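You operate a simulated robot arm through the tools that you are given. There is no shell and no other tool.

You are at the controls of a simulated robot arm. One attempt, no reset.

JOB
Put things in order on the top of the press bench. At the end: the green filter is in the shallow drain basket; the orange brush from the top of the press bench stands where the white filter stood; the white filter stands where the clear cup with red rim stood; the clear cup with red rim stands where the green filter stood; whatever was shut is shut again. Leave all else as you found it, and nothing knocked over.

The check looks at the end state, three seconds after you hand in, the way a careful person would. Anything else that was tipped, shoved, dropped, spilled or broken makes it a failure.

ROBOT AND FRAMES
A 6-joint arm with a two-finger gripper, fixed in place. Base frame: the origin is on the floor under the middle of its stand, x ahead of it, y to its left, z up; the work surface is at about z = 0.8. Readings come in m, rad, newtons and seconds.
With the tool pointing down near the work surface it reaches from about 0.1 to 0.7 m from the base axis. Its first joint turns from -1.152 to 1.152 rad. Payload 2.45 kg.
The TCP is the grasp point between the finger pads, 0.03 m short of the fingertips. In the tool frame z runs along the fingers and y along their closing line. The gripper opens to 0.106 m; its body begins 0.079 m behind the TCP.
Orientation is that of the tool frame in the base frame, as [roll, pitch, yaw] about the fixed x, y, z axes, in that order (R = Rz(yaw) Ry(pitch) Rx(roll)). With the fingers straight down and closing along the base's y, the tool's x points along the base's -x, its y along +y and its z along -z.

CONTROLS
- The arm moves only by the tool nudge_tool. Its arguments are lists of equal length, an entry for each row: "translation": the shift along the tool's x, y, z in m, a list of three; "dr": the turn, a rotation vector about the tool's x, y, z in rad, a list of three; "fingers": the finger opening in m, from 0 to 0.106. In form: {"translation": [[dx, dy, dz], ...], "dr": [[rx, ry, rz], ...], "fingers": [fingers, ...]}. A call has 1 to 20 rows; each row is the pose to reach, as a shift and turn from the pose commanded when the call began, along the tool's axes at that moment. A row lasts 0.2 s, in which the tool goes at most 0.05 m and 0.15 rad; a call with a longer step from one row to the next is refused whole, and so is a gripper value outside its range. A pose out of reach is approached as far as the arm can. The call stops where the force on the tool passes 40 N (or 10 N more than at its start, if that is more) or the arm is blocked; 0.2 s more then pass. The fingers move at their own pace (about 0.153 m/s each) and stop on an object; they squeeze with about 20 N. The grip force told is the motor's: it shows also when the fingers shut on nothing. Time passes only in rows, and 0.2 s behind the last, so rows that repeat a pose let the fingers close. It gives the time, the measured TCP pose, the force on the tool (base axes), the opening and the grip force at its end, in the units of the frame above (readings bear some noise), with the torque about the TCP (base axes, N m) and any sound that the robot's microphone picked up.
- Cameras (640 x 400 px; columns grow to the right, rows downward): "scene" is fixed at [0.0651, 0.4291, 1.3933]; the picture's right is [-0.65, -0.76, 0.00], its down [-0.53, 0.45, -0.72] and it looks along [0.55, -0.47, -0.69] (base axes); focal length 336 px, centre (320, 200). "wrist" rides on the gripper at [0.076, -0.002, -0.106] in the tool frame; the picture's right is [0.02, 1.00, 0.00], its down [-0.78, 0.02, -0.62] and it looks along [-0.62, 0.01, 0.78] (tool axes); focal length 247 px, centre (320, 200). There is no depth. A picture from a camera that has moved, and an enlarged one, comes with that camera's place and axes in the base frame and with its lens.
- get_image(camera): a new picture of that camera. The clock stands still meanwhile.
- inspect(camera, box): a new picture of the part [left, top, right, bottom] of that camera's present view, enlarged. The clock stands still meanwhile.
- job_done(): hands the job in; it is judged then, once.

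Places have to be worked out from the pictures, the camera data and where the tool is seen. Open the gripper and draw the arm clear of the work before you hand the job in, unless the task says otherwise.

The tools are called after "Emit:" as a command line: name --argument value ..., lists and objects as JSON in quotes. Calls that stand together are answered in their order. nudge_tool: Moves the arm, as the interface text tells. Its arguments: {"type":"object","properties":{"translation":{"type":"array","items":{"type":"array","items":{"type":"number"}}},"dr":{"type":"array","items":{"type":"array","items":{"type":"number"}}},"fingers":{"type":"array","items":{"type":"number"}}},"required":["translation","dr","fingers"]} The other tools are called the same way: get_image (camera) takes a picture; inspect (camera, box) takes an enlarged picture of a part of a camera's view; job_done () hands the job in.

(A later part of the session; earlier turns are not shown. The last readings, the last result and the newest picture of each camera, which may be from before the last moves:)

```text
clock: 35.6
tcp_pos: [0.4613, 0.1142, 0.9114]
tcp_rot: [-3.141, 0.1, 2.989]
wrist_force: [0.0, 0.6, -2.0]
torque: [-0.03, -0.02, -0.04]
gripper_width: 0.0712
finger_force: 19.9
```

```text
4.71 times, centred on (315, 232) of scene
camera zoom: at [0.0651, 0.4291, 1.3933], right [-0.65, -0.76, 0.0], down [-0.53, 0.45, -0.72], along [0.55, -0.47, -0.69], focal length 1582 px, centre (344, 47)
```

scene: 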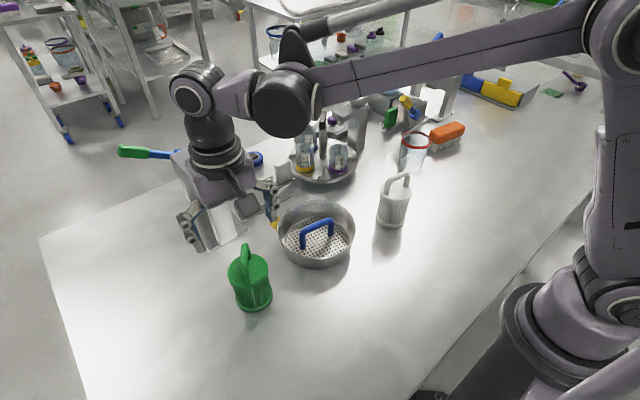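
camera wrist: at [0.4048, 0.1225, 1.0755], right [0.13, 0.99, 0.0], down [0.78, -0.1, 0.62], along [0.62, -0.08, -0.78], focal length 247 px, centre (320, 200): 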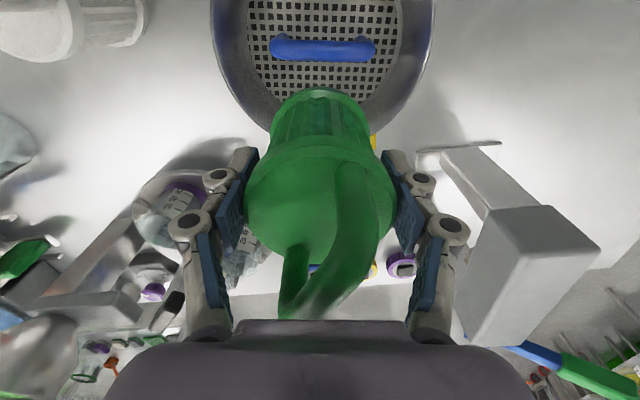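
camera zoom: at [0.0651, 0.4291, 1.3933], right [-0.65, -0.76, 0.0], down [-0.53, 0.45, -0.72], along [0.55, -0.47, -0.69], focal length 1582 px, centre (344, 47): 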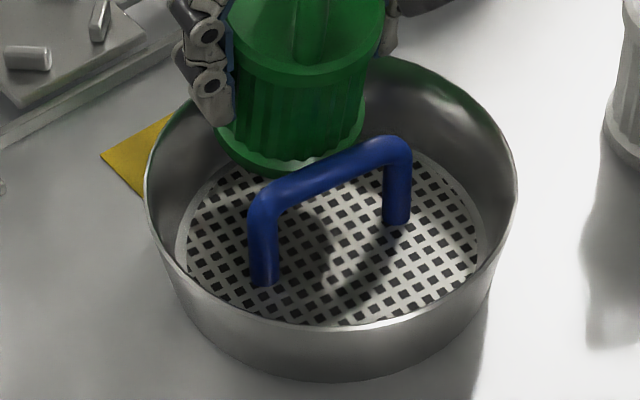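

The scene camera shows the basket has slid about 6 mm toward the robot in total; I'll restore that at the end. The flange's top edge is still hooked level with the bar, so I'll lower 5 mm straight down with a touch outward to get it fully under the bar.

Emit:
nudge_tool --translation '[[-0.0005, 0, 0.0001], [-0.0003, 0, 0.0021], [-0.0001, 0, 0.0036], [0.0, 0, 0.0051]]' --dr '[[0, 0, 0], [0, 0, 0], [0, 0, 0], [0, 0, 0]]' --fingers '[0.05, 0.05, 0.05, 0.05]'

Emit:
inspect --camera "wrist" --box '[220, 0, 430, 130]'

Emit:
inspect --camera "scene" --box '[265, 190, 365, 275]'

```text
clock: 36.6
tcp_pos: [0.4622, 0.1128, 0.9066]
tcp_rot: [-3.141, 0.101, 2.988]
wrist_force: [-3.8, 3.4, 13.9]
torque: [-0.1, -0.1, -0.04]
gripper_width: 0.0717
finger_force: 20.3
```

```text
3.05 times, centred on (325, 65) of wrist
camera zoom: at [0.3767, 0.1262, 1.0052], right [0.13, 0.99, 0.0], down [0.71, -0.09, 0.7], along [0.69, -0.09, -0.72], focal length 753 px, centre (305, 611)
```

zoom: 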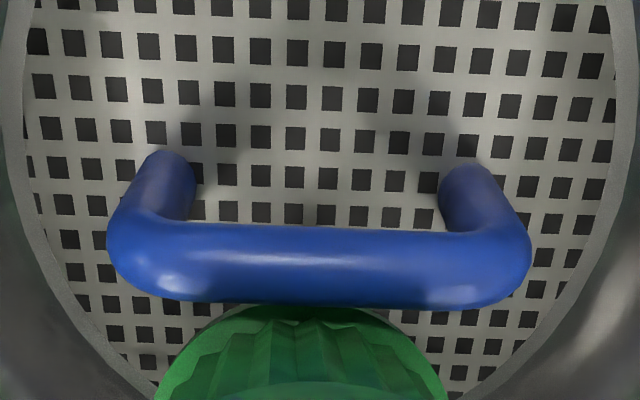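

```text
4.71 times, centred on (315, 232) of scene
camera zoom: at [0.0648, 0.4291, 1.3933], right [-0.65, -0.76, 0.0], down [-0.53, 0.45, -0.72], along [0.55, -0.47, -0.69], focal length 1582 px, centre (344, 47)
```

zoom: 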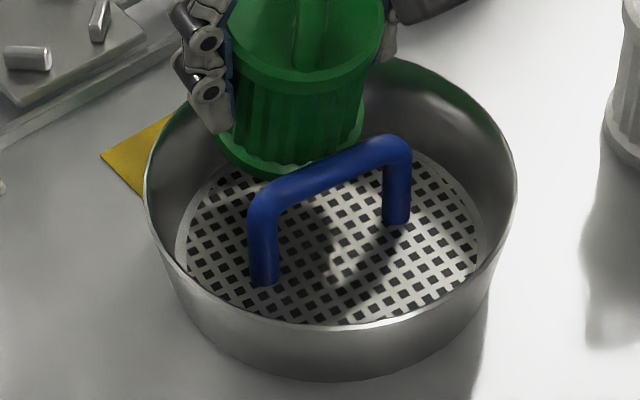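

Contact up again with a small sideways component; the filter sits about 3.6 mm off-centre along the bar. I'll look at the whole held filter to see how it has pivoted in the grip.

Emit:
inspect --camera "wrist" --box '[220, 60, 430, 330]'

Emit:
inspect --camera "scene" --box '[275, 140, 355, 240]'

```text
1.48 times, centred on (325, 195) of wrist
camera zoom: at [0.3767, 0.1262, 1.0052], right [0.13, 0.99, 0.0], down [0.71, -0.09, 0.7], along [0.69, -0.09, -0.72], focal length 366 px, centre (313, 207)
```

zoom: 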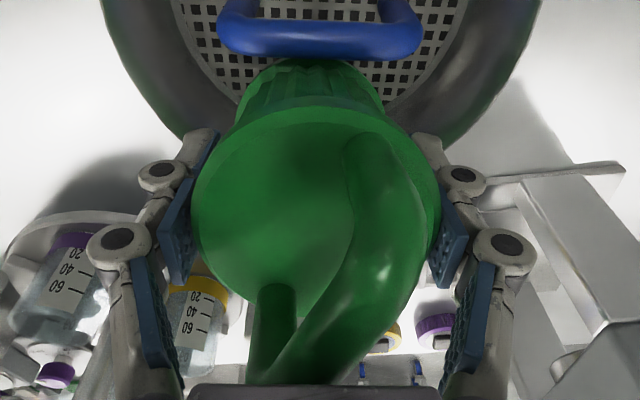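

```text
4.00 times, centred on (315, 190) of scene
camera zoom: at [0.0648, 0.4291, 1.3933], right [-0.65, -0.76, 0.0], down [-0.53, 0.45, -0.72], along [0.55, -0.47, -0.69], focal length 1345 px, centre (340, 240)
```

zoom: 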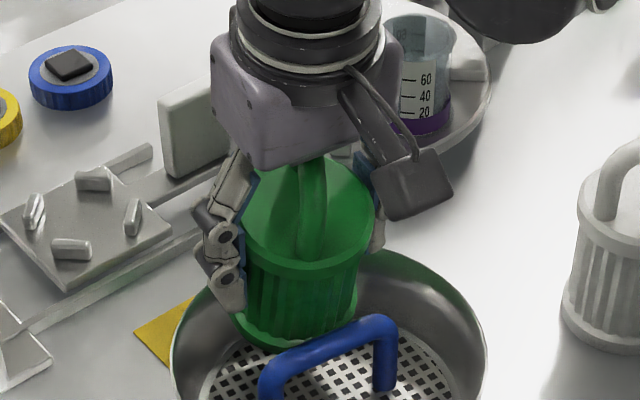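

The filter keeps pivoting about the finger axis on contact, so this grip is too loose for the tight fit. I'll lift out, set it down on the bench again, and regrip turned 90° so the flat pads hold the tilt and the camera sees the bar and rim in profile.

Emit:
nudge_tool --translation '[[-0.003, 0, -0.0299], [-0.006, 0, -0.0597], [0.0114, 0.04, -0.0665], [0.0293, 0.08, -0.0683], [0.0472, 0.12, -0.0701], [0.0612, 0.15, -0.0715], [0.0733, 0.1769, -0.0727]]' --dr '[[0, 0, 0], [0, 0, 0], [0, 0.04, 0], [0, 0.08, 0], [0, 0.12, 0], [0, 0.16, 0], [0, 0.21, 0]]' --fingers '[0.05, 0.05, 0.05, 0.05, 0.05, 0.05, 0.05]'

Emit:
get_image --camera "wrist"

Emit:
get_image --camera "scene"

```text
clock: 38.2
tcp_pos: [0.4124, 0.3008, 0.9702]
tcp_rot: [3.141, -0.113, 2.987]
wrist_force: [0.1, 0.0, -1.5]
torque: [0.0, -0.01, -0.01]
gripper_width: 0.0713
finger_force: 20.1
```

```text
taken
camera wrist: at [0.349, 0.3099, 1.0846], right [0.13, 0.99, 0.0], down [0.84, -0.11, 0.53], along [0.53, -0.07, -0.85], focal length 247 px, centre (320, 200)
```

wrist: 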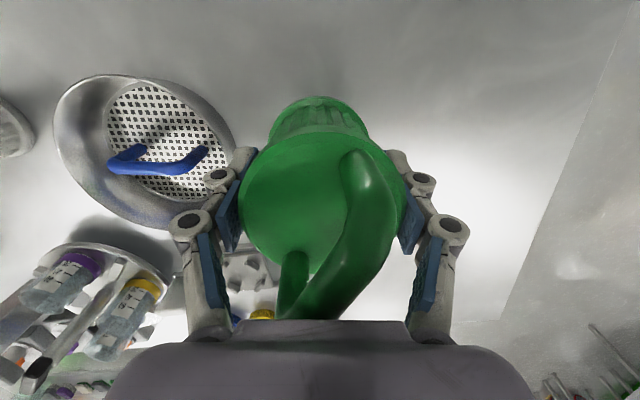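

```text
taken
```

scene: 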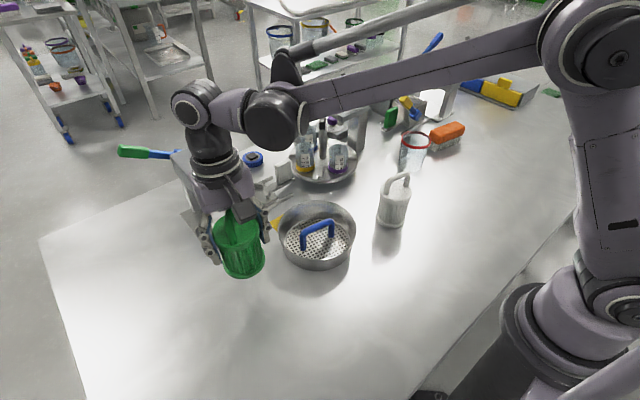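

The filter is over the same free spot. Lowering toward the bench, then creeping to contact.

Emit:
nudge_tool --translation '[[-0.0042, 0, 0.0373], [-0.0085, 0, 0.0745], [-0.0092, 0, 0.081], [-0.0098, 0, 0.0865]]' --dr '[[0, 0, 0], [0, 0, 0], [0, 0, 0], [0, 0, 0]]' --fingers '[0.05, 0.05, 0.05, 0.05]'

Emit:
inspect --camera "wrist" --box '[220, 40, 430, 330]'

```text
clock: 39.2
tcp_pos: [0.4107, 0.3026, 0.8834]
tcp_rot: [3.141, -0.111, 2.987]
wrist_force: [-0.2, 0.4, -1.7]
torque: [-0.02, 0.0, 0.03]
gripper_width: 0.0712
finger_force: 20.2
```

```text
1.38 times, centred on (325, 185) of wrist
camera zoom: at [0.347, 0.3105, 0.9979], right [0.13, 0.99, 0.0], down [0.84, -0.11, 0.53], along [0.53, -0.07, -0.85], focal length 341 px, centre (313, 221)
```

zoom: 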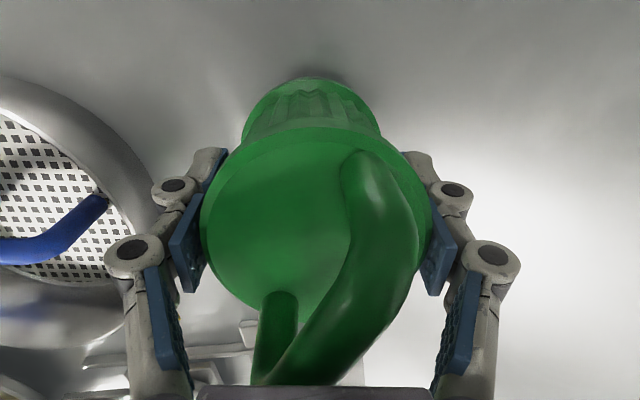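

Not touching yet; creeping further.

Emit:
nudge_tool --translation '[[-0.0003, 0, 0.003], [-0.0007, 0, 0.006], [-0.001, 0, 0.009], [-0.0012, 0, 0.011]]' --dr '[[0, 0, 0], [0, 0, 0], [0, 0, 0], [0, 0, 0]]' --fingers '[0.05, 0.05, 0.05, 0.05]'

```text
clock: 40.2
tcp_pos: [0.41, 0.3014, 0.8748]
tcp_rot: [3.141, -0.109, 2.986]
wrist_force: [-0.3, -0.5, -1.4]
torque: [-0.02, 0.01, 0.01]
gripper_width: 0.0711
finger_force: 20.1
```

Still free; continuing in small steps.

Emit:
nudge_tool --translation '[[-0.0002, 0, 0.002], [-0.0004, 0, 0.004], [-0.0006, 0, 0.0055]]' --dr '[[0, 0, 0], [0, 0, 0], [0, 0, 0]]' --fingers '[0.05, 0.05, 0.05]'

```text
clock: 41.0
tcp_pos: [0.4112, 0.3026, 0.8679]
tcp_rot: [3.14, -0.111, 2.986]
wrist_force: [-0.1, 0.0, -2.1]
torque: [0.0, -0.01, -0.04]
gripper_width: 0.071
finger_force: 20.1
```

No contact yet at z 0.868, so the filter has also slipped up in the grip. Continuing slowly.

Emit:
nudge_tool --translation '[[-0.0002, 0, 0.002], [-0.0004, 0, 0.004], [-0.0006, 0, 0.0055]]' --dr '[[0, 0, 0], [0, 0, 0], [0, 0, 0]]' --fingers '[0.05, 0.05, 0.05]'

Emit:
inspect --camera "scene" --box '[190, 200, 310, 310]'

```text
clock: 41.8
tcp_pos: [0.4095, 0.3028, 0.8638]
tcp_rot: [3.142, -0.111, 2.987]
wrist_force: [1.7, -0.3, 8.1]
torque: [0.26, 0.15, 0.01]
gripper_width: 0.0712
finger_force: 19.9
```

```text
3.64 times, centred on (250, 255) of scene
camera zoom: at [0.065, 0.429, 1.3933], right [-0.65, -0.76, 0.0], down [-0.53, 0.45, -0.72], along [0.55, -0.47, -0.69], focal length 1223 px, centre (574, 0)
```

zoom: 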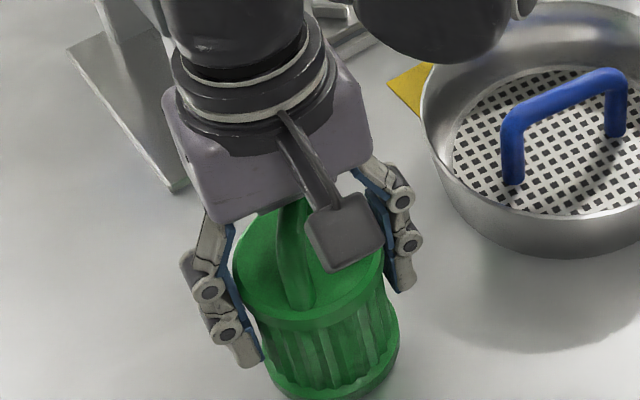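

Contact made (about 10 N). Opening the gripper so the filter settles, then lifting away.

Emit:
nudge_tool --translation '[[0, 0, 0], [0, 0, 0], [0, 0, 0], [0, 0, 0]]' --dr '[[0, 0, 0], [0, 0, 0], [0, 0, 0], [0, 0, 0]]' --fingers '[0.085, 0.106, 0.106, 0.106]'

Emit:
inspect --camera "wrist" --box '[220, 40, 430, 330]'

```text
clock: 42.8
tcp_pos: [0.4097, 0.3022, 0.8628]
tcp_rot: [-3.141, -0.109, 2.988]
wrist_force: [0.3, 0.2, 0.2]
torque: [-0.02, -0.01, -0.01]
gripper_width: 0.106
finger_force: 0.1
```

```text
1.38 times, centred on (325, 185) of wrist
camera zoom: at [0.3466, 0.31, 0.977], right [0.13, 0.99, 0.0], down [0.84, -0.11, 0.53], along [0.53, -0.07, -0.85], focal length 341 px, centre (313, 221)
```

zoom: 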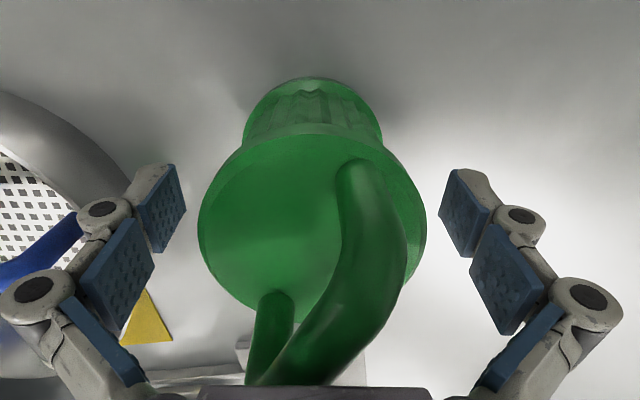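

The filter stands upright again. I'll rise, level the tool, and take the chance to measure both the filter and the basket gaps again with an empty hand.

Emit:
nudge_tool --translation '[[0.0045, 0, -0.0397], [0.009, 0, -0.0795], [0.0135, 0, -0.1192], [0.0169, 0, -0.149]]' --dr '[[0, 0, 0], [0, 0, 0], [0, -0.05, 0], [0, -0.11, 0]]' --fingers '[0.106, 0.106, 0.106, 0.106]'

Emit:
inspect --camera "wrist" --box '[240, 40, 400, 200]'

Emit:
inspect --camera "scene" --box '[210, 225, 290, 325]'

```text
clock: 43.8
tcp_pos: [0.4111, 0.3018, 1.0143]
tcp_rot: [3.141, -0.001, 2.985]
wrist_force: [0.5, 0.4, 0.0]
torque: [0.0, -0.01, 0.02]
gripper_width: 0.1061
finger_force: 0.1
```

```text
2.50 times, centred on (320, 120) of wrist
camera zoom: at [0.3344, 0.3122, 1.1207], right [0.13, 0.99, 0.0], down [0.78, -0.1, 0.62], along [0.62, -0.08, -0.78], focal length 617 px, centre (320, 400)
```

zoom: 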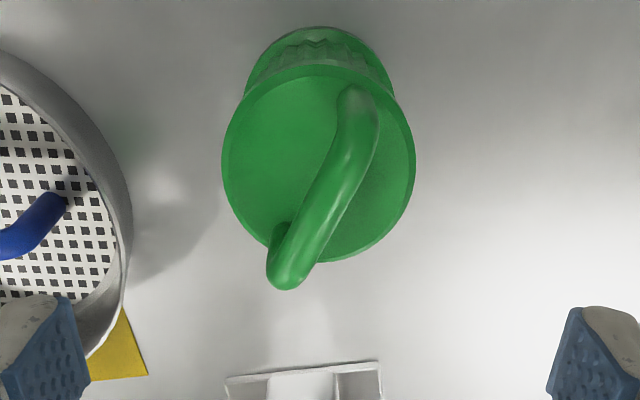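

```text
4.00 times, centred on (250, 275) of scene
camera zoom: at [0.0651, 0.4291, 1.3933], right [-0.65, -0.76, 0.0], down [-0.53, 0.45, -0.72], along [0.55, -0.47, -0.69], focal length 1345 px, centre (600, -100)
```

zoom: 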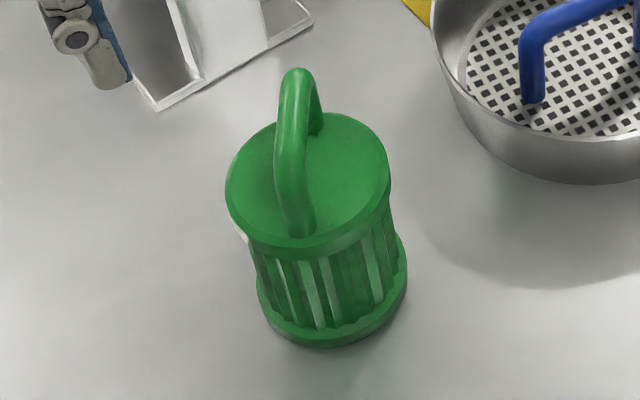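

The filter's top flange is at about z = 0.893 and its base is about 0.073 m wide. I'll look straight down on the basket again, from closer to the robot so the tilt is reachable, to compare the gaps on its two sides.

Emit:
nudge_tool --translation '[[-0.003, -0.036, 0.0], [-0.006, -0.072, 0.0], [-0.01, -0.108, 0.0], [-0.013, -0.144, 0.005], [-0.0168, -0.1795, 0.014]]' --dr '[[0, 0.12, 0], [0, 0.24, 0], [0, 0.36, 0], [0, 0.48, 0], [0, 0.6, 0]]' --fingers '[0.106, 0.106, 0.106, 0.106, 0.106]'

Emit:
get_image --camera "wrist"

```text
clock: 45.0
tcp_pos: [0.3951, 0.1453, 0.9997]
tcp_rot: [3.102, -0.498, 2.986]
wrist_force: [0.8, -0.1, 0.1]
torque: [0.04, 0.02, -0.01]
gripper_width: 0.106
finger_force: 0.1
out of reach, approached as far as the arm can: row 5
```

```text
taken
camera wrist: at [0.3777, 0.1433, 1.1289], right [0.15, 0.99, 0.04], down [0.97, -0.16, 0.17], along [0.18, 0.02, -0.98], focal length 247 px, centre (320, 200)
```

wrist: 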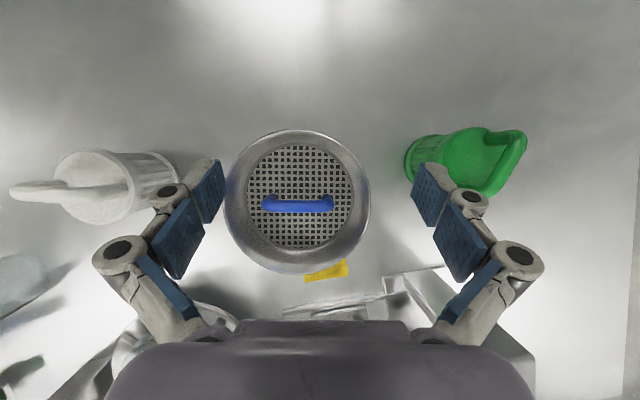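

A good top view. I'll zoom on the rim and bar edges on both sides.

Emit:
inspect --camera "wrist" --box '[216, 120, 380, 284]'

Emit:
inspect --camera "wrist" --box '[272, 122, 322, 156]'

Emit:
inspect --camera "wrist" --box '[272, 188, 322, 222]'

Emit:
inspect --camera "wrist" --box '[272, 246, 322, 280]'

```text
2.44 times, centred on (298, 202) of wrist
camera zoom: at [0.3777, 0.1433, 1.1289], right [0.15, 0.99, 0.04], down [0.97, -0.16, 0.17], along [0.18, 0.02, -0.98], focal length 602 px, centre (374, 195)
```

zoom: 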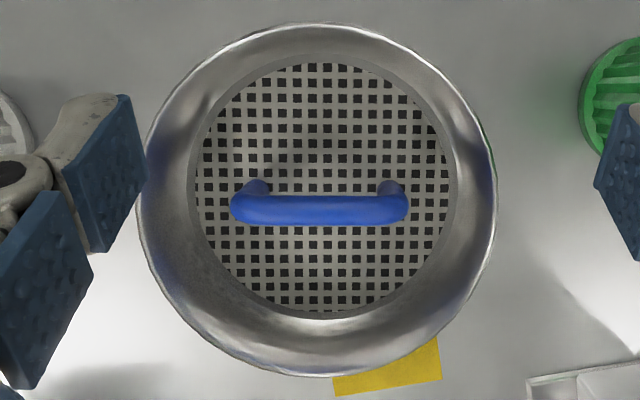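

```text
11.76 times, centred on (297, 139) of wrist
camera zoom: at [0.3777, 0.1433, 1.1289], right [0.15, 0.99, 0.04], down [0.97, -0.16, 0.17], along [0.18, 0.02, -0.98], focal length 2906 px, centre (591, 918)
```

zoom: 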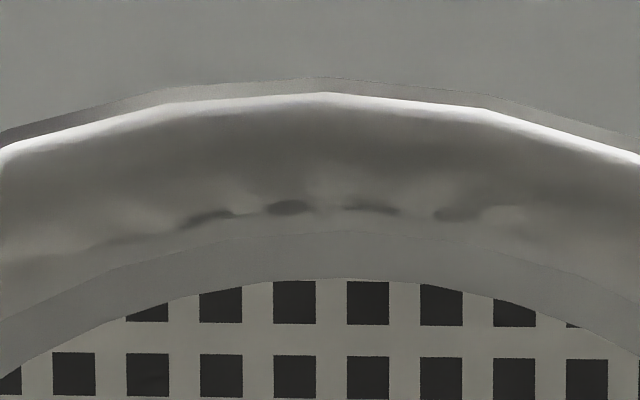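

```text
11.76 times, centred on (297, 205) of wrist
camera zoom: at [0.3777, 0.1433, 1.1289], right [0.15, 0.99, 0.04], down [0.97, -0.16, 0.17], along [0.18, 0.02, -0.98], focal length 2906 px, centre (591, 141)
```

zoom: 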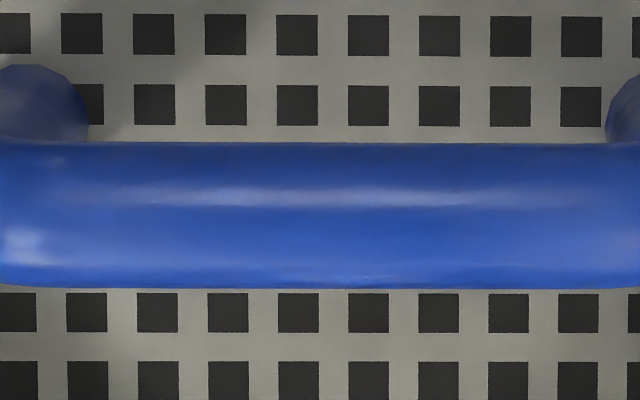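

```text
11.76 times, centred on (297, 263) of wrist
camera zoom: at [0.3777, 0.1433, 1.1289], right [0.15, 0.99, 0.04], down [0.97, -0.16, 0.17], along [0.18, 0.02, -0.98], focal length 2906 px, centre (591, -541)
```

zoom: 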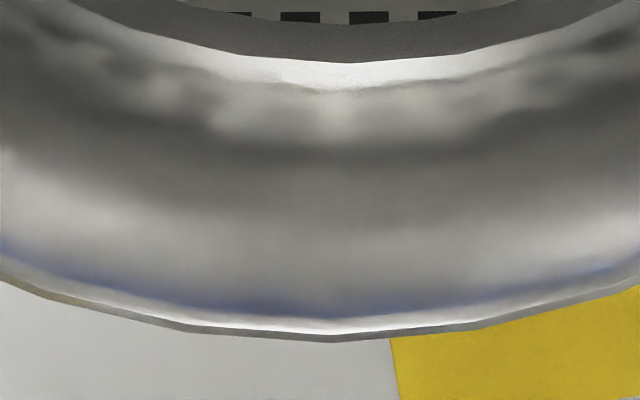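

The top view gives equal gaps of about 0.075 m on both sides against a base of about 0.0725 m, and the basket is now centred at about (0.431, 0.1226), some 5 mm from its original spot. I'll level the tool, then turn 90° for the new grip.

Emit:
nudge_tool --translation '[[0, 0, 0], [0, 0, 0], [0, 0, 0], [0, 0, 0]]' --dr '[[0.01, -0.13, 0], [0.02, -0.26, 0], [0.03, -0.38, 0], [0.0396, -0.498, 0]]' --fingers '[0.106, 0.106, 0.106, 0.106]'

```text
clock: 46.0
tcp_pos: [0.394, 0.1454, 0.9989]
tcp_rot: [-3.138, 0.003, 2.977]
wrist_force: [-0.3, 0.9, 0.4]
torque: [-0.02, -0.04, 0.0]
gripper_width: 0.1058
finger_force: 0.1
```

Level. Now moving above the filter at (0.410, 0.3025) while turning the tool by 1.56 rad about its axis.

Emit:
nudge_tool --translation '[[0.0015, 0.024, -0.01], [0.003, 0.048, -0.02], [0.0045, 0.072, -0.02], [0.006, 0.096, -0.02], [0.0075, 0.12, -0.02], [0.009, 0.144, -0.02], [0.0097, 0.1577, -0.02], [0.0097, 0.1577, -0.02], [0.0097, 0.1577, -0.02], [0.0097, 0.1577, -0.02], [0.0097, 0.1577, -0.02]]' --dr '[[0, 0, 0.142], [0, 0, 0.284], [0, 0, 0.426], [0, 0, 0.568], [0, 0, 0.71], [0, 0, 0.852], [0, 0, 0.994], [0, 0, 1.136], [0, 0, 1.278], [0, 0, 1.42], [0, 0, 1.56]]' --fingers '[0.106, 0.106, 0.106, 0.106, 0.106, 0.106, 0.106, 0.106, 0.106, 0.106, 0.106]'

Emit:
get_image --camera "wrist"

Emit:
get_image --camera "scene"

```text
clock: 48.4
tcp_pos: [0.41, 0.3027, 1.0189]
tcp_rot: [3.138, 0.004, 1.415]
wrist_force: [-0.2, 0.0, -0.7]
torque: [0.0, -0.01, 0.03]
gripper_width: 0.1061
finger_force: 0.0
```

```text
taken
camera wrist: at [0.4203, 0.3783, 1.1233], right [0.99, -0.14, 0.0], down [-0.11, -0.77, 0.63], along [-0.08, -0.62, -0.78], focal length 247 px, centre (320, 200)
```

wrist: 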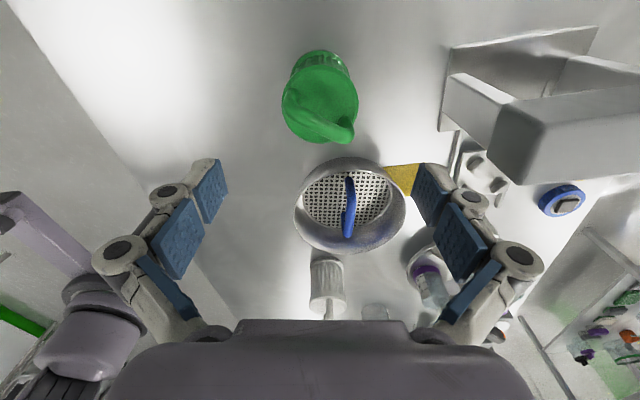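

```text
taken
```

scene: 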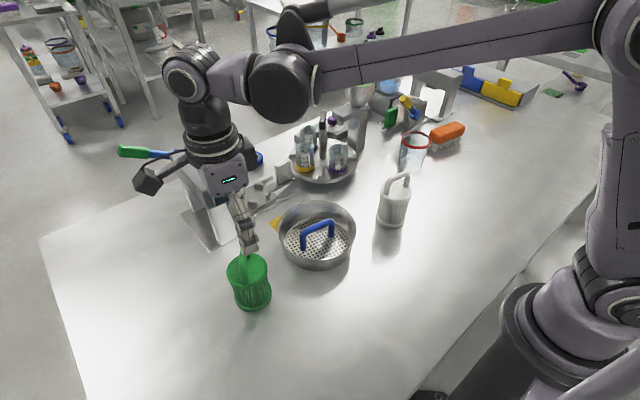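

Orientation is right, with the camera on the +y side. I'll zoom on the filter to centre over it in depth.

Emit:
inspect --camera "wrist" --box '[260, 35, 380, 160]'

```text
3.20 times, centred on (320, 98) of wrist
camera zoom: at [0.4203, 0.3783, 1.1233], right [0.99, -0.14, 0.0], down [-0.11, -0.77, 0.63], along [-0.08, -0.62, -0.78], focal length 790 px, centre (320, 528)
```

zoom: 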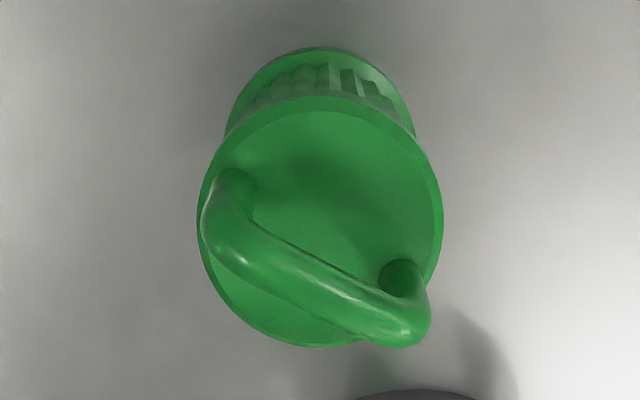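

The filter is centred under the tool in both directions. Descending vertically to z ≈ 0.889 so the pads centre on the top flange.

Emit:
nudge_tool --translation '[[0, 0, 0.035], [0, 0, 0.07], [0, 0, 0.1], [0, 0, 0.12], [0, 0, 0.1299], [0, 0, 0.1299]]' --dr '[[0, 0, 0], [0, 0, 0], [0, 0, 0], [0, 0, 0], [0, 0, 0], [0, 0, 0]]' --fingers '[0.106, 0.106, 0.106, 0.106, 0.106, 0.106]'

Emit:
get_image --camera "wrist"

```text
clock: 49.8
tcp_pos: [0.4108, 0.3004, 0.8892]
tcp_rot: [3.141, 0.005, 1.418]
wrist_force: [0.1, 0.4, 0.4]
torque: [0.02, -0.03, 0.03]
gripper_width: 0.1059
finger_force: 0.1
```

```text
taken
camera wrist: at [0.4202, 0.3767, 0.9934], right [0.99, -0.13, 0.0], down [-0.1, -0.77, 0.63], along [-0.08, -0.62, -0.78], focal length 247 px, centre (320, 200)
```

wrist: 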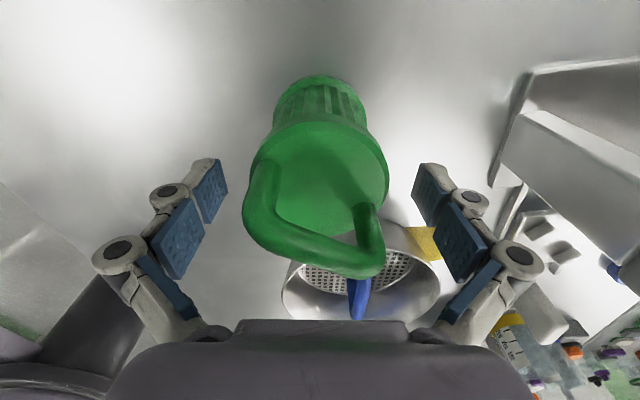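

Good position. Closing on the flange.

Emit:
nudge_tool --translation '[[0, 0, 0], [0, 0, 0], [0, 0, 0], [0, 0, 0]]' --dr '[[0, 0, 0], [0, 0, 0], [0, 0, 0], [0, 0, 0]]' --fingers '[0.08, 0.06, 0.05, 0.05]'

Emit:
inspect --camera "wrist" --box '[220, 50, 430, 330]'

```text
clock: 50.8
tcp_pos: [0.4106, 0.3005, 0.8884]
tcp_rot: [3.14, 0.005, 1.419]
wrist_force: [-0.4, 0.4, 2.6]
torque: [0.06, 0.15, 0.02]
gripper_width: 0.0711
finger_force: 19.9
```

```text
1.43 times, centred on (325, 190) of wrist
camera zoom: at [0.4201, 0.3767, 0.9937], right [0.99, -0.13, 0.0], down [-0.1, -0.77, 0.63], along [-0.08, -0.62, -0.78], focal length 353 px, centre (313, 214)
```

zoom: 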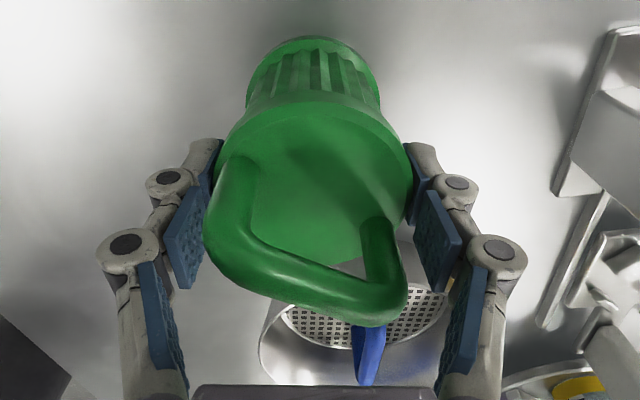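

Held, but with this grip the inner fingertip would come close to the basket handle at the end. I'll open, rise 16 mm and regrip so the flange sits nearer the fingertips.

Emit:
nudge_tool --translation '[[0, 0, 0], [0, 0, 0], [0, 0, -0.0085], [0, 0, -0.0165], [0, 0, -0.0165]]' --dr '[[0, 0, 0], [0, 0, 0], [0, 0, 0], [0, 0, 0], [0, 0, 0]]' --fingers '[0.09, 0.106, 0.106, 0.106, 0.106]'

Emit:
nudge_tool --translation '[[0, 0, 0], [0, 0, 0], [0, 0, 0], [0, 0, 0]]' --dr '[[0, 0, 0], [0, 0, 0], [0, 0, 0], [0, 0, 0]]' --fingers '[0.085, 0.065, 0.05, 0.05]'

Emit:
inspect --camera "wrist" --box '[220, 50, 430, 330]'

```text
clock: 52.0
tcp_pos: [0.4104, 0.302, 0.904]
tcp_rot: [3.139, 0.005, 1.417]
wrist_force: [-0.2, -0.4, 0.0]
torque: [0.0, -0.01, 0.01]
gripper_width: 0.1057
finger_force: 0.0
```

```text
clock: 53.0
tcp_pos: [0.4095, 0.3017, 0.9044]
tcp_rot: [3.138, 0.005, 1.418]
wrist_force: [-0.1, 0.8, 7.6]
torque: [-0.01, 0.01, 0.06]
gripper_width: 0.0711
finger_force: 19.7
```

```text
1.43 times, centred on (325, 190) of wrist
camera zoom: at [0.4202, 0.3778, 1.0104], right [0.99, -0.13, 0.0], down [-0.1, -0.77, 0.63], along [-0.08, -0.62, -0.78], focal length 353 px, centre (313, 214)
```

zoom: 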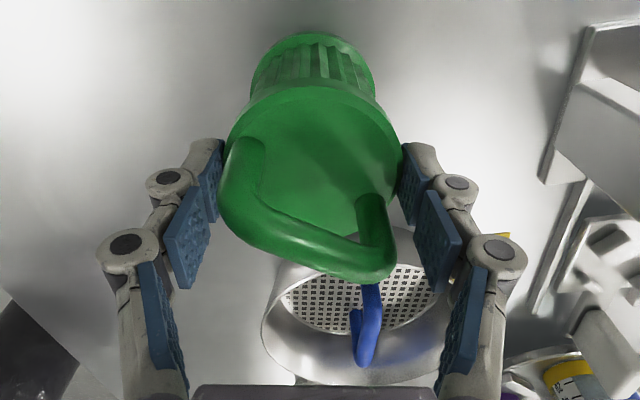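

Regripped at 0.071 m. I'll lift and carry it to above the near side of the basket handle, where the gap measured slightly larger.

Emit:
nudge_tool --translation '[[0, 0, -0.03], [0, 0, -0.07], [0, 0, -0.105], [-0.04, 0.001, -0.105], [-0.08, 0.002, -0.105], [-0.12, 0.003, -0.105], [-0.155, 0.0035, -0.105], [-0.1737, 0.0038, -0.1], [-0.1737, 0.0038, -0.1]]' --dr '[[0, 0, 0], [0, 0, 0], [0, 0, 0], [0, 0, 0], [0, 0, 0], [0, 0, 0], [0, 0, 0], [0, 0, 0], [0, 0, 0]]' --fingers '[0.05, 0.05, 0.05, 0.05, 0.05, 0.05, 0.05, 0.05, 0.05]'

Emit:
get_image --camera "wrist"

Emit:
inspect --camera "scene" --box '[255, 120, 375, 280]'

```text
clock: 55.0
tcp_pos: [0.3867, 0.1294, 1.0044]
tcp_rot: [-3.142, 0.004, 1.417]
wrist_force: [-1.0, 0.4, -2.7]
torque: [0.0, -0.02, 0.03]
gripper_width: 0.0711
finger_force: 19.7
```

```text
taken
camera wrist: at [0.3966, 0.2061, 1.1105], right [0.99, -0.13, 0.0], down [-0.1, -0.77, 0.63], along [-0.08, -0.62, -0.78], focal length 247 px, centre (320, 200)
```

wrist: 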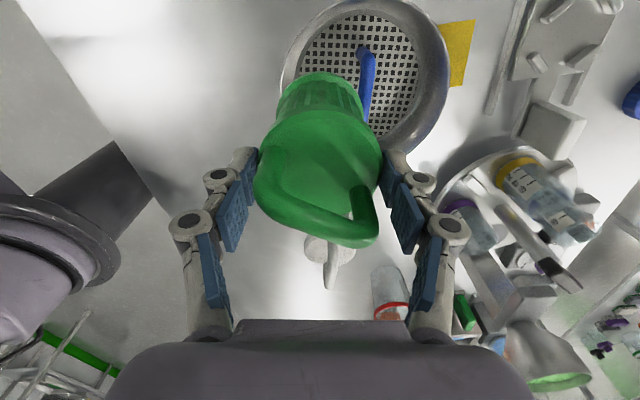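

```text
2.50 times, centred on (315, 200) of scene
camera zoom: at [0.0651, 0.4291, 1.3933], right [-0.65, -0.76, 0.0], down [-0.53, 0.45, -0.72], along [0.55, -0.47, -0.69], focal length 841 px, centre (332, 200)
```

zoom: 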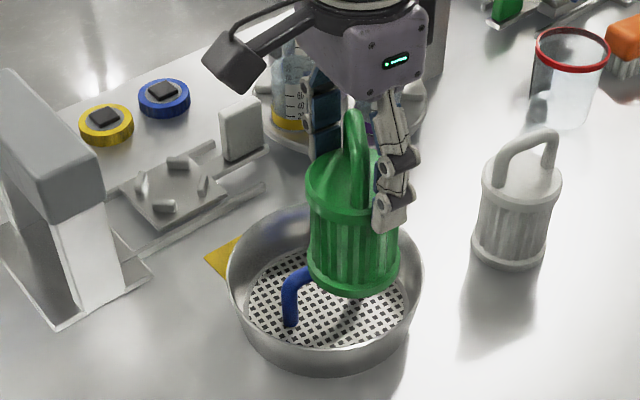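

I'll zoom on the basket area in the wrist view to measure the lateral fit between rim and bar.

Emit:
inspect --camera "wrist" --box '[260, 0, 460, 160]'

```text
2.50 times, centred on (360, 80) of wrist
camera zoom: at [0.3966, 0.2061, 1.1105], right [0.99, -0.13, 0.0], down [-0.1, -0.77, 0.63], along [-0.08, -0.62, -0.78], focal length 617 px, centre (220, 500)
```

zoom: 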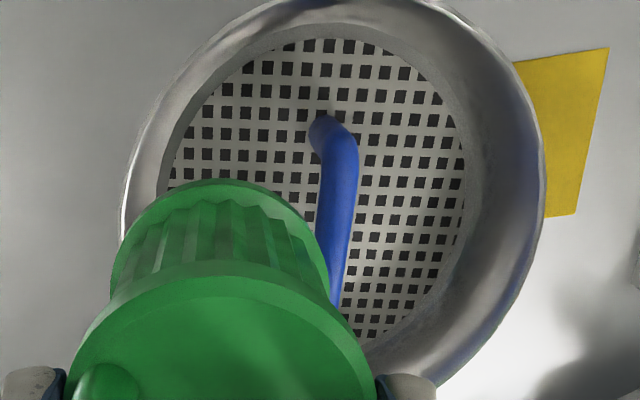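

The geometry matches: filter centre about 44.5 mm from the bar, midway between bar and rim. I'll lower to just above the bar and re-check.

Emit:
nudge_tool --translation '[[0, 0, 0.012], [0, 0, 0.024], [0, 0, 0.032]]' --dr '[[0, 0, 0], [0, 0, 0], [0, 0, 0]]' --fingers '[0.05, 0.05, 0.05]'

Emit:
inspect --camera "wrist" --box '[250, 20, 410, 150]'

Emit:
inspect --camera "scene" --box '[265, 150, 365, 275]'

```text
clock: 55.8
tcp_pos: [0.3888, 0.1291, 0.9725]
tcp_rot: [3.141, 0.007, 1.416]
wrist_force: [0.1, -0.7, -1.6]
torque: [0.0, 0.02, -0.02]
gripper_width: 0.0711
finger_force: 19.6
```

```text
3.08 times, centred on (330, 85) of wrist
camera zoom: at [0.3976, 0.206, 1.0787], right [0.99, -0.13, 0.0], down [-0.1, -0.77, 0.63], along [-0.08, -0.62, -0.78], focal length 760 px, centre (289, 554)
```

zoom: 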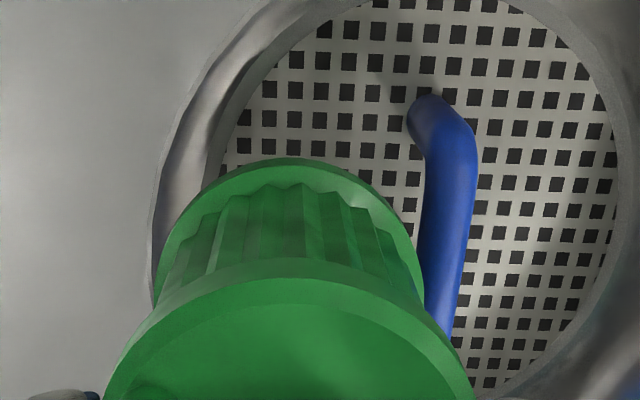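

```text
3.20 times, centred on (315, 212) of scene
camera zoom: at [0.0651, 0.4291, 1.3933], right [-0.65, -0.76, 0.0], down [-0.53, 0.45, -0.72], along [0.55, -0.47, -0.69], focal length 1076 px, centre (336, 160)
```

zoom: 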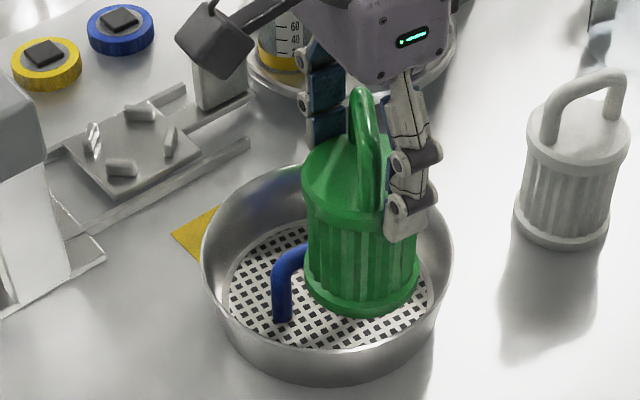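

Fit estimate: about 1 mm clearance on each side. I'll lower another 10 mm so the flange passes beside the bar while still above the rim, checking for contact.

Emit:
nudge_tool --translation '[[0, -0.0003, 0.004], [0, -0.0003, 0.007], [0, -0.0003, 0.01]]' --dr '[[0, 0, 0], [0, 0, 0], [0, 0, 0]]' --fingers '[0.05, 0.05, 0.05]'

Emit:
inspect --camera "wrist" --box '[250, 20, 410, 150]'

```text
clock: 56.6
tcp_pos: [0.3876, 0.1295, 0.9635]
tcp_rot: [3.14, 0.005, 1.417]
wrist_force: [-0.2, -0.4, -2.7]
torque: [0.03, 0.0, 0.0]
gripper_width: 0.0713
finger_force: 19.9
```

```text
3.08 times, centred on (330, 85) of wrist
camera zoom: at [0.3973, 0.2058, 1.0692], right [0.99, -0.13, 0.0], down [-0.1, -0.77, 0.63], along [-0.08, -0.62, -0.78], focal length 760 px, centre (289, 554)
```

zoom: 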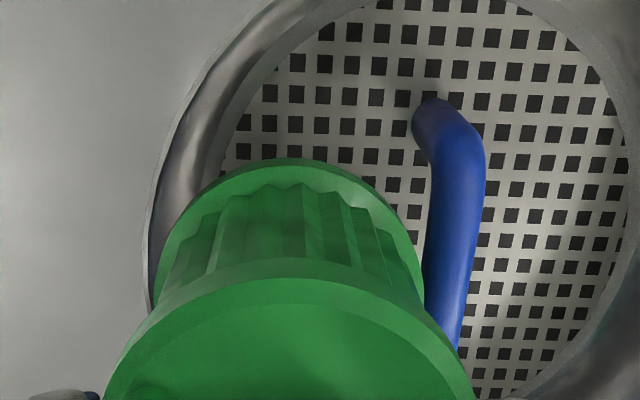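

No contact. Next 8 mm takes the flange to rim level.

Emit:
nudge_tool --translation '[[0, 0, 0.003], [0, 0, 0.006], [0, 0, 0.009]]' --dr '[[0, 0, 0], [0, 0, 0], [0, 0, 0]]' --fingers '[0.05, 0.05, 0.05]'

Emit:
inspect --camera "wrist" --box '[250, 20, 410, 150]'

Emit:
inspect --camera "scene" --box '[265, 150, 365, 275]'

```text
clock: 57.4
tcp_pos: [0.3867, 0.1288, 0.955]
tcp_rot: [3.139, 0.005, 1.417]
wrist_force: [1.2, -0.9, 12.0]
torque: [0.05, 0.19, 0.0]
gripper_width: 0.0714
finger_force: 20.3
```

```text
3.08 times, centred on (330, 85) of wrist
camera zoom: at [0.3973, 0.2061, 1.0606], right [0.99, -0.13, 0.0], down [-0.1, -0.77, 0.63], along [-0.08, -0.62, -0.78], focal length 760 px, centre (289, 554)
```

zoom: 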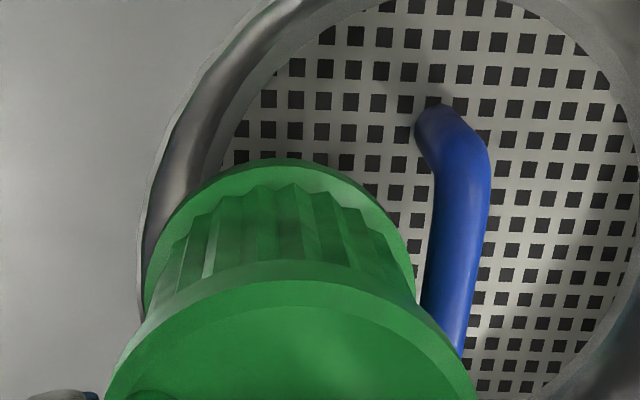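

```text
3.20 times, centred on (315, 212) of scene
camera zoom: at [0.065, 0.429, 1.3933], right [-0.65, -0.76, 0.0], down [-0.53, 0.45, -0.72], along [0.55, -0.47, -0.69], focal length 1076 px, centre (336, 160)
```

zoom: 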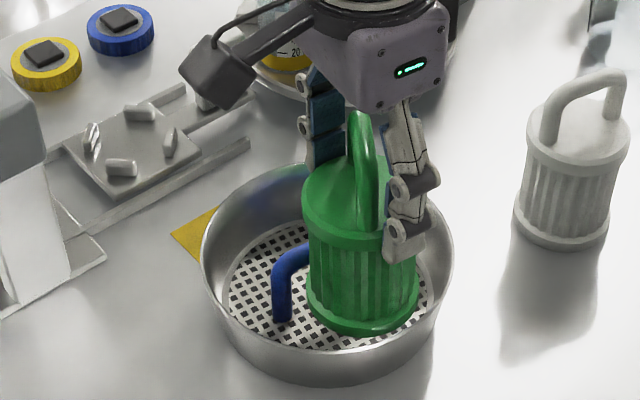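

The outer edge is catching the rim again, so upright clearance is essentially nil. With this stiffer grip I'll use the tilt method: lift, tilt 0.2 rad so the inner edge is lowest, and pass it under the bar first.

Emit:
nudge_tool --translation '[[0, 0, -0.012], [0, 0, -0.0257], [0, 0.01, -0.0257], [0, 0.0191, -0.0257], [0, 0.0191, -0.0257]]' --dr '[[0, 0, 0], [0, 0, 0], [0.1, 0, 0], [0.2, 0, 0], [0.2, 0, 0]]' --fingers '[0.05, 0.05, 0.05, 0.05, 0.05]'

Emit:
get_image --camera "wrist"

Emit:
inspect --camera "wrist" --box '[250, 20, 410, 150]'

Emit:
inspect --camera "scene" --box '[265, 150, 365, 275]'

```text
clock: 58.6
tcp_pos: [0.4061, 0.1256, 0.9804]
tcp_rot: [-2.941, 0.004, 1.416]
wrist_force: [0.6, -0.6, -2.0]
torque: [-0.01, -0.05, 0.0]
gripper_width: 0.0711
finger_force: 20.5
```

```text
taken
camera wrist: at [0.437, 0.1991, 1.0843], right [0.97, -0.13, -0.2], down [0.02, -0.79, 0.61], along [-0.24, -0.6, -0.77], focal length 247 px, centre (320, 200)
```

wrist: 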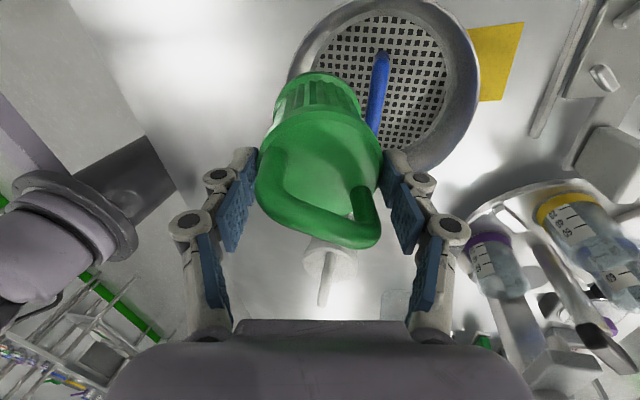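

```text
3.08 times, centred on (330, 85) of wrist
camera zoom: at [0.437, 0.1991, 1.0843], right [0.97, -0.13, -0.2], down [0.02, -0.79, 0.61], along [-0.24, -0.6, -0.77], focal length 760 px, centre (289, 554)
```

zoom: 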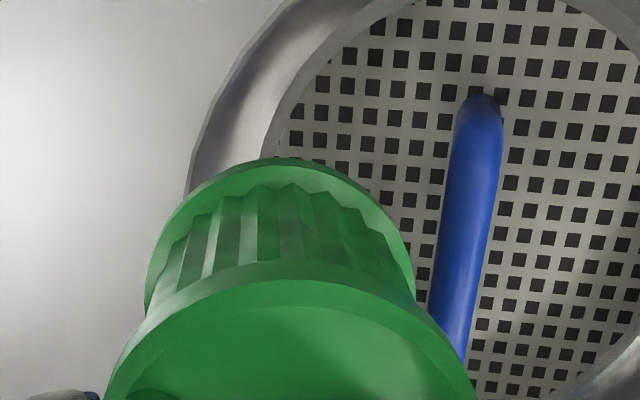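

```text
3.20 times, centred on (315, 212) of scene
camera zoom: at [0.0651, 0.4291, 1.3933], right [-0.65, -0.76, 0.0], down [-0.53, 0.45, -0.72], along [0.55, -0.47, -0.69], focal length 1076 px, centre (336, 160)
```

zoom: 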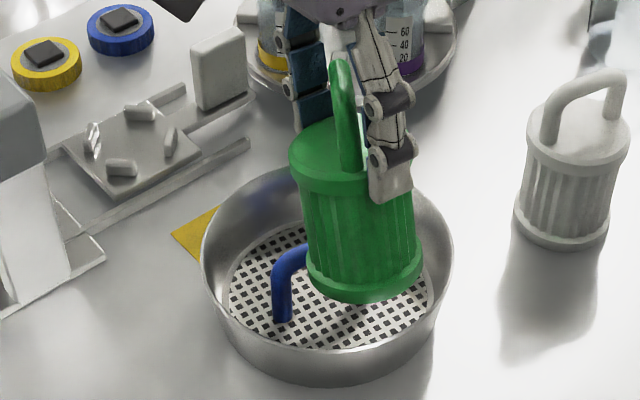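

In this tilted view the inner edge is about 11.7 mm from the bar's centreline and 15 mm above it. I'll descend 24 mm with a 1 mm inward drift so the flange passes the bar while the outer edge stays above the rim.

Emit:
nudge_tool --translation '[[0, 0.0014, 0.0058], [0, 0.0028, 0.0117], [0, 0.0043, 0.0175], [0, 0.005, 0.0204], [0, 0.0057, 0.0233]]' --dr '[[0, 0, 0], [0, 0, 0], [0, 0, 0], [0, 0, 0], [0, 0, 0]]' --fingers '[0.05, 0.05, 0.05, 0.05, 0.05]'

Emit:
inspect --camera "wrist" --box '[250, 20, 410, 150]'

Emit:
inspect --camera "scene" --box '[265, 150, 365, 275]'

```text
clock: 59.8
tcp_pos: [0.4059, 0.1258, 0.9568]
tcp_rot: [-2.943, 0.004, 1.418]
wrist_force: [-0.5, -0.4, -1.4]
torque: [0.02, -0.01, 0.0]
gripper_width: 0.071
finger_force: 20.3
```

```text
3.08 times, centred on (330, 85) of wrist
camera zoom: at [0.4373, 0.199, 1.0601], right [0.97, -0.13, -0.2], down [0.02, -0.79, 0.61], along [-0.24, -0.6, -0.77], focal length 760 px, centre (289, 554)
```

zoom: 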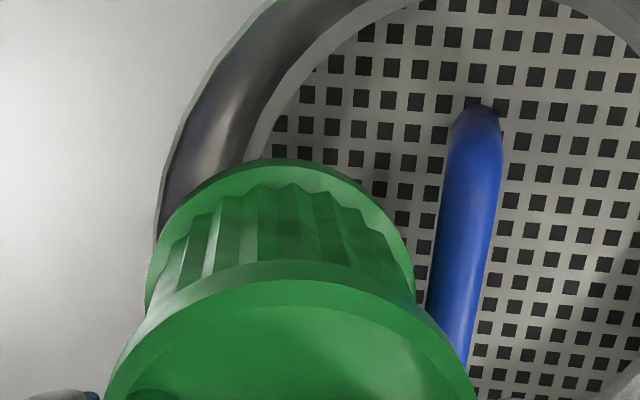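

```text
3.20 times, centred on (315, 212) of scene
camera zoom: at [0.0651, 0.4291, 1.3933], right [-0.65, -0.76, 0.0], down [-0.53, 0.45, -0.72], along [0.55, -0.47, -0.69], focal length 1076 px, centre (336, 160)
```

zoom: 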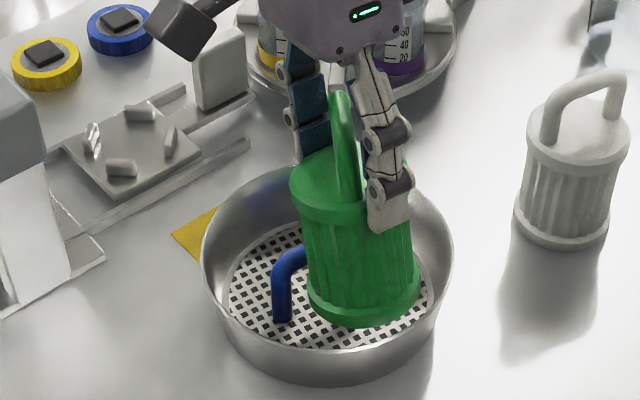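

No contact, with the inner edge now about 9 mm below the bar's centre and clear of it. Next I'll lower another 8.6 mm while moving 4 mm inward so the flange tucks under the bar and the outer edge drops inside the rim.

Emit:
nudge_tool --translation '[[0, 0.002, 0.003], [0, 0.004, 0.0055], [0, 0.0056, 0.0076], [0, 0.0056, 0.0076]]' --dr '[[0, 0, 0], [0, 0, 0], [0, 0, 0], [0, 0, 0]]' --fingers '[0.05, 0.05, 0.05, 0.05]'

Emit:
inspect --camera "wrist" --box '[250, 20, 410, 150]'

Emit:
inspect --camera "scene" --box '[265, 150, 365, 275]'

```text
clock: 60.8
tcp_pos: [0.4093, 0.125, 0.9477]
tcp_rot: [-2.943, 0.004, 1.416]
wrist_force: [-1.2, -0.1, 3.5]
torque: [0.14, 0.24, -0.02]
gripper_width: 0.0712
finger_force: 20.2
```

```text
3.08 times, centred on (330, 85) of wrist
camera zoom: at [0.4414, 0.199, 1.0513], right [0.97, -0.13, -0.2], down [0.02, -0.79, 0.61], along [-0.24, -0.6, -0.77], focal length 760 px, centre (289, 554)
```

zoom: 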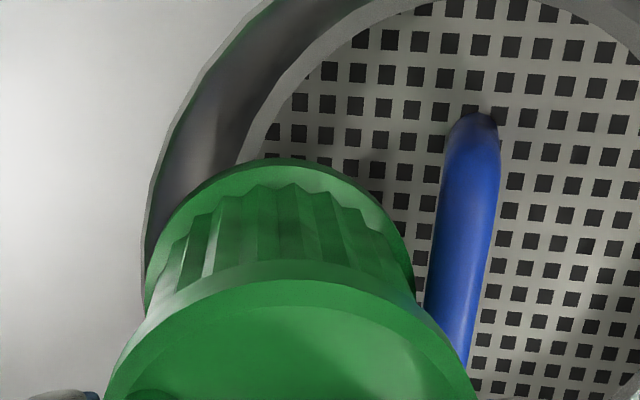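

```text
3.20 times, centred on (315, 212) of scene
camera zoom: at [0.065, 0.4291, 1.3933], right [-0.65, -0.76, 0.0], down [-0.53, 0.45, -0.72], along [0.55, -0.47, -0.69], focal length 1076 px, centre (336, 160)
```

zoom: 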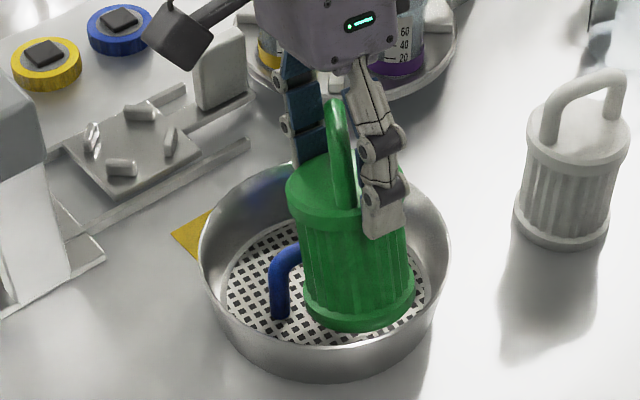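

The outer edge settled on the rim top and friction dragged the basket about 2.5 mm (toward its original spot). I'll lift 6 mm, then move inward above the rim before lowering again.

Emit:
nudge_tool --translation '[[0, -0.0006, -0.003], [0, -0.0012, -0.0059], [0, 0.0005, -0.0062], [0, 0.0028, -0.0027], [0, 0.0028, -0.0027]]' --dr '[[0, 0, 0], [0, 0, 0], [0, 0, 0], [0, 0, 0], [0, 0, 0]]' --fingers '[0.05, 0.05, 0.05, 0.05, 0.05]'

Emit:
inspect --camera "wrist" --box '[250, 20, 410, 150]'

Emit:
inspect --camera "scene" --box '[265, 150, 365, 275]'

```text
clock: 62.0
tcp_pos: [0.415, 0.1241, 0.9498]
tcp_rot: [-2.944, 0.007, 1.418]
wrist_force: [-1.3, 0.9, -1.3]
torque: [0.0, 0.08, -0.01]
gripper_width: 0.0712
finger_force: 20.1
```

```text
3.08 times, centred on (330, 85) of wrist
camera zoom: at [0.4451, 0.1978, 1.0527], right [0.97, -0.13, -0.2], down [0.02, -0.79, 0.61], along [-0.24, -0.6, -0.77], focal length 760 px, centre (289, 554)
```

zoom: 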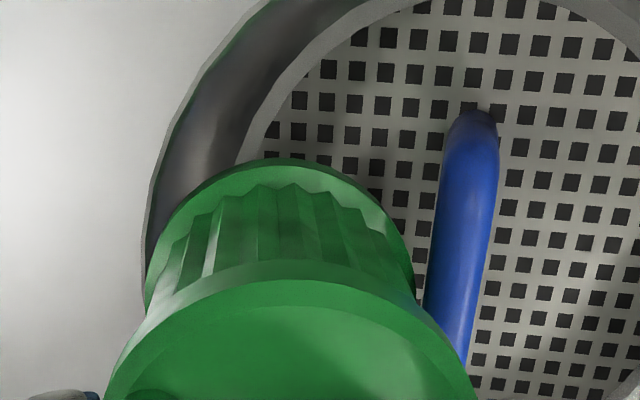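

```text
3.20 times, centred on (315, 212) of scene
camera zoom: at [0.0651, 0.4291, 1.3933], right [-0.65, -0.76, 0.0], down [-0.53, 0.45, -0.72], along [0.55, -0.47, -0.69], focal length 1076 px, centre (336, 160)
```

zoom: 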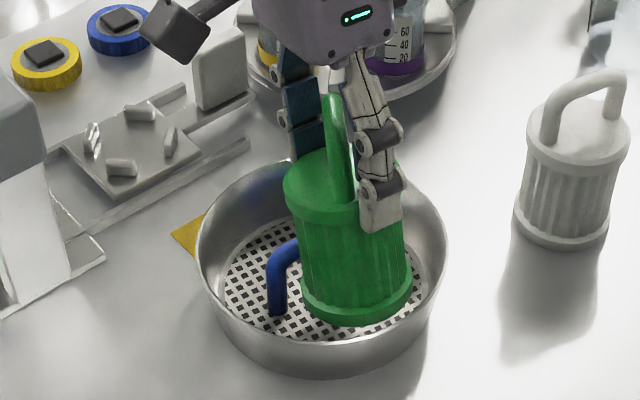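

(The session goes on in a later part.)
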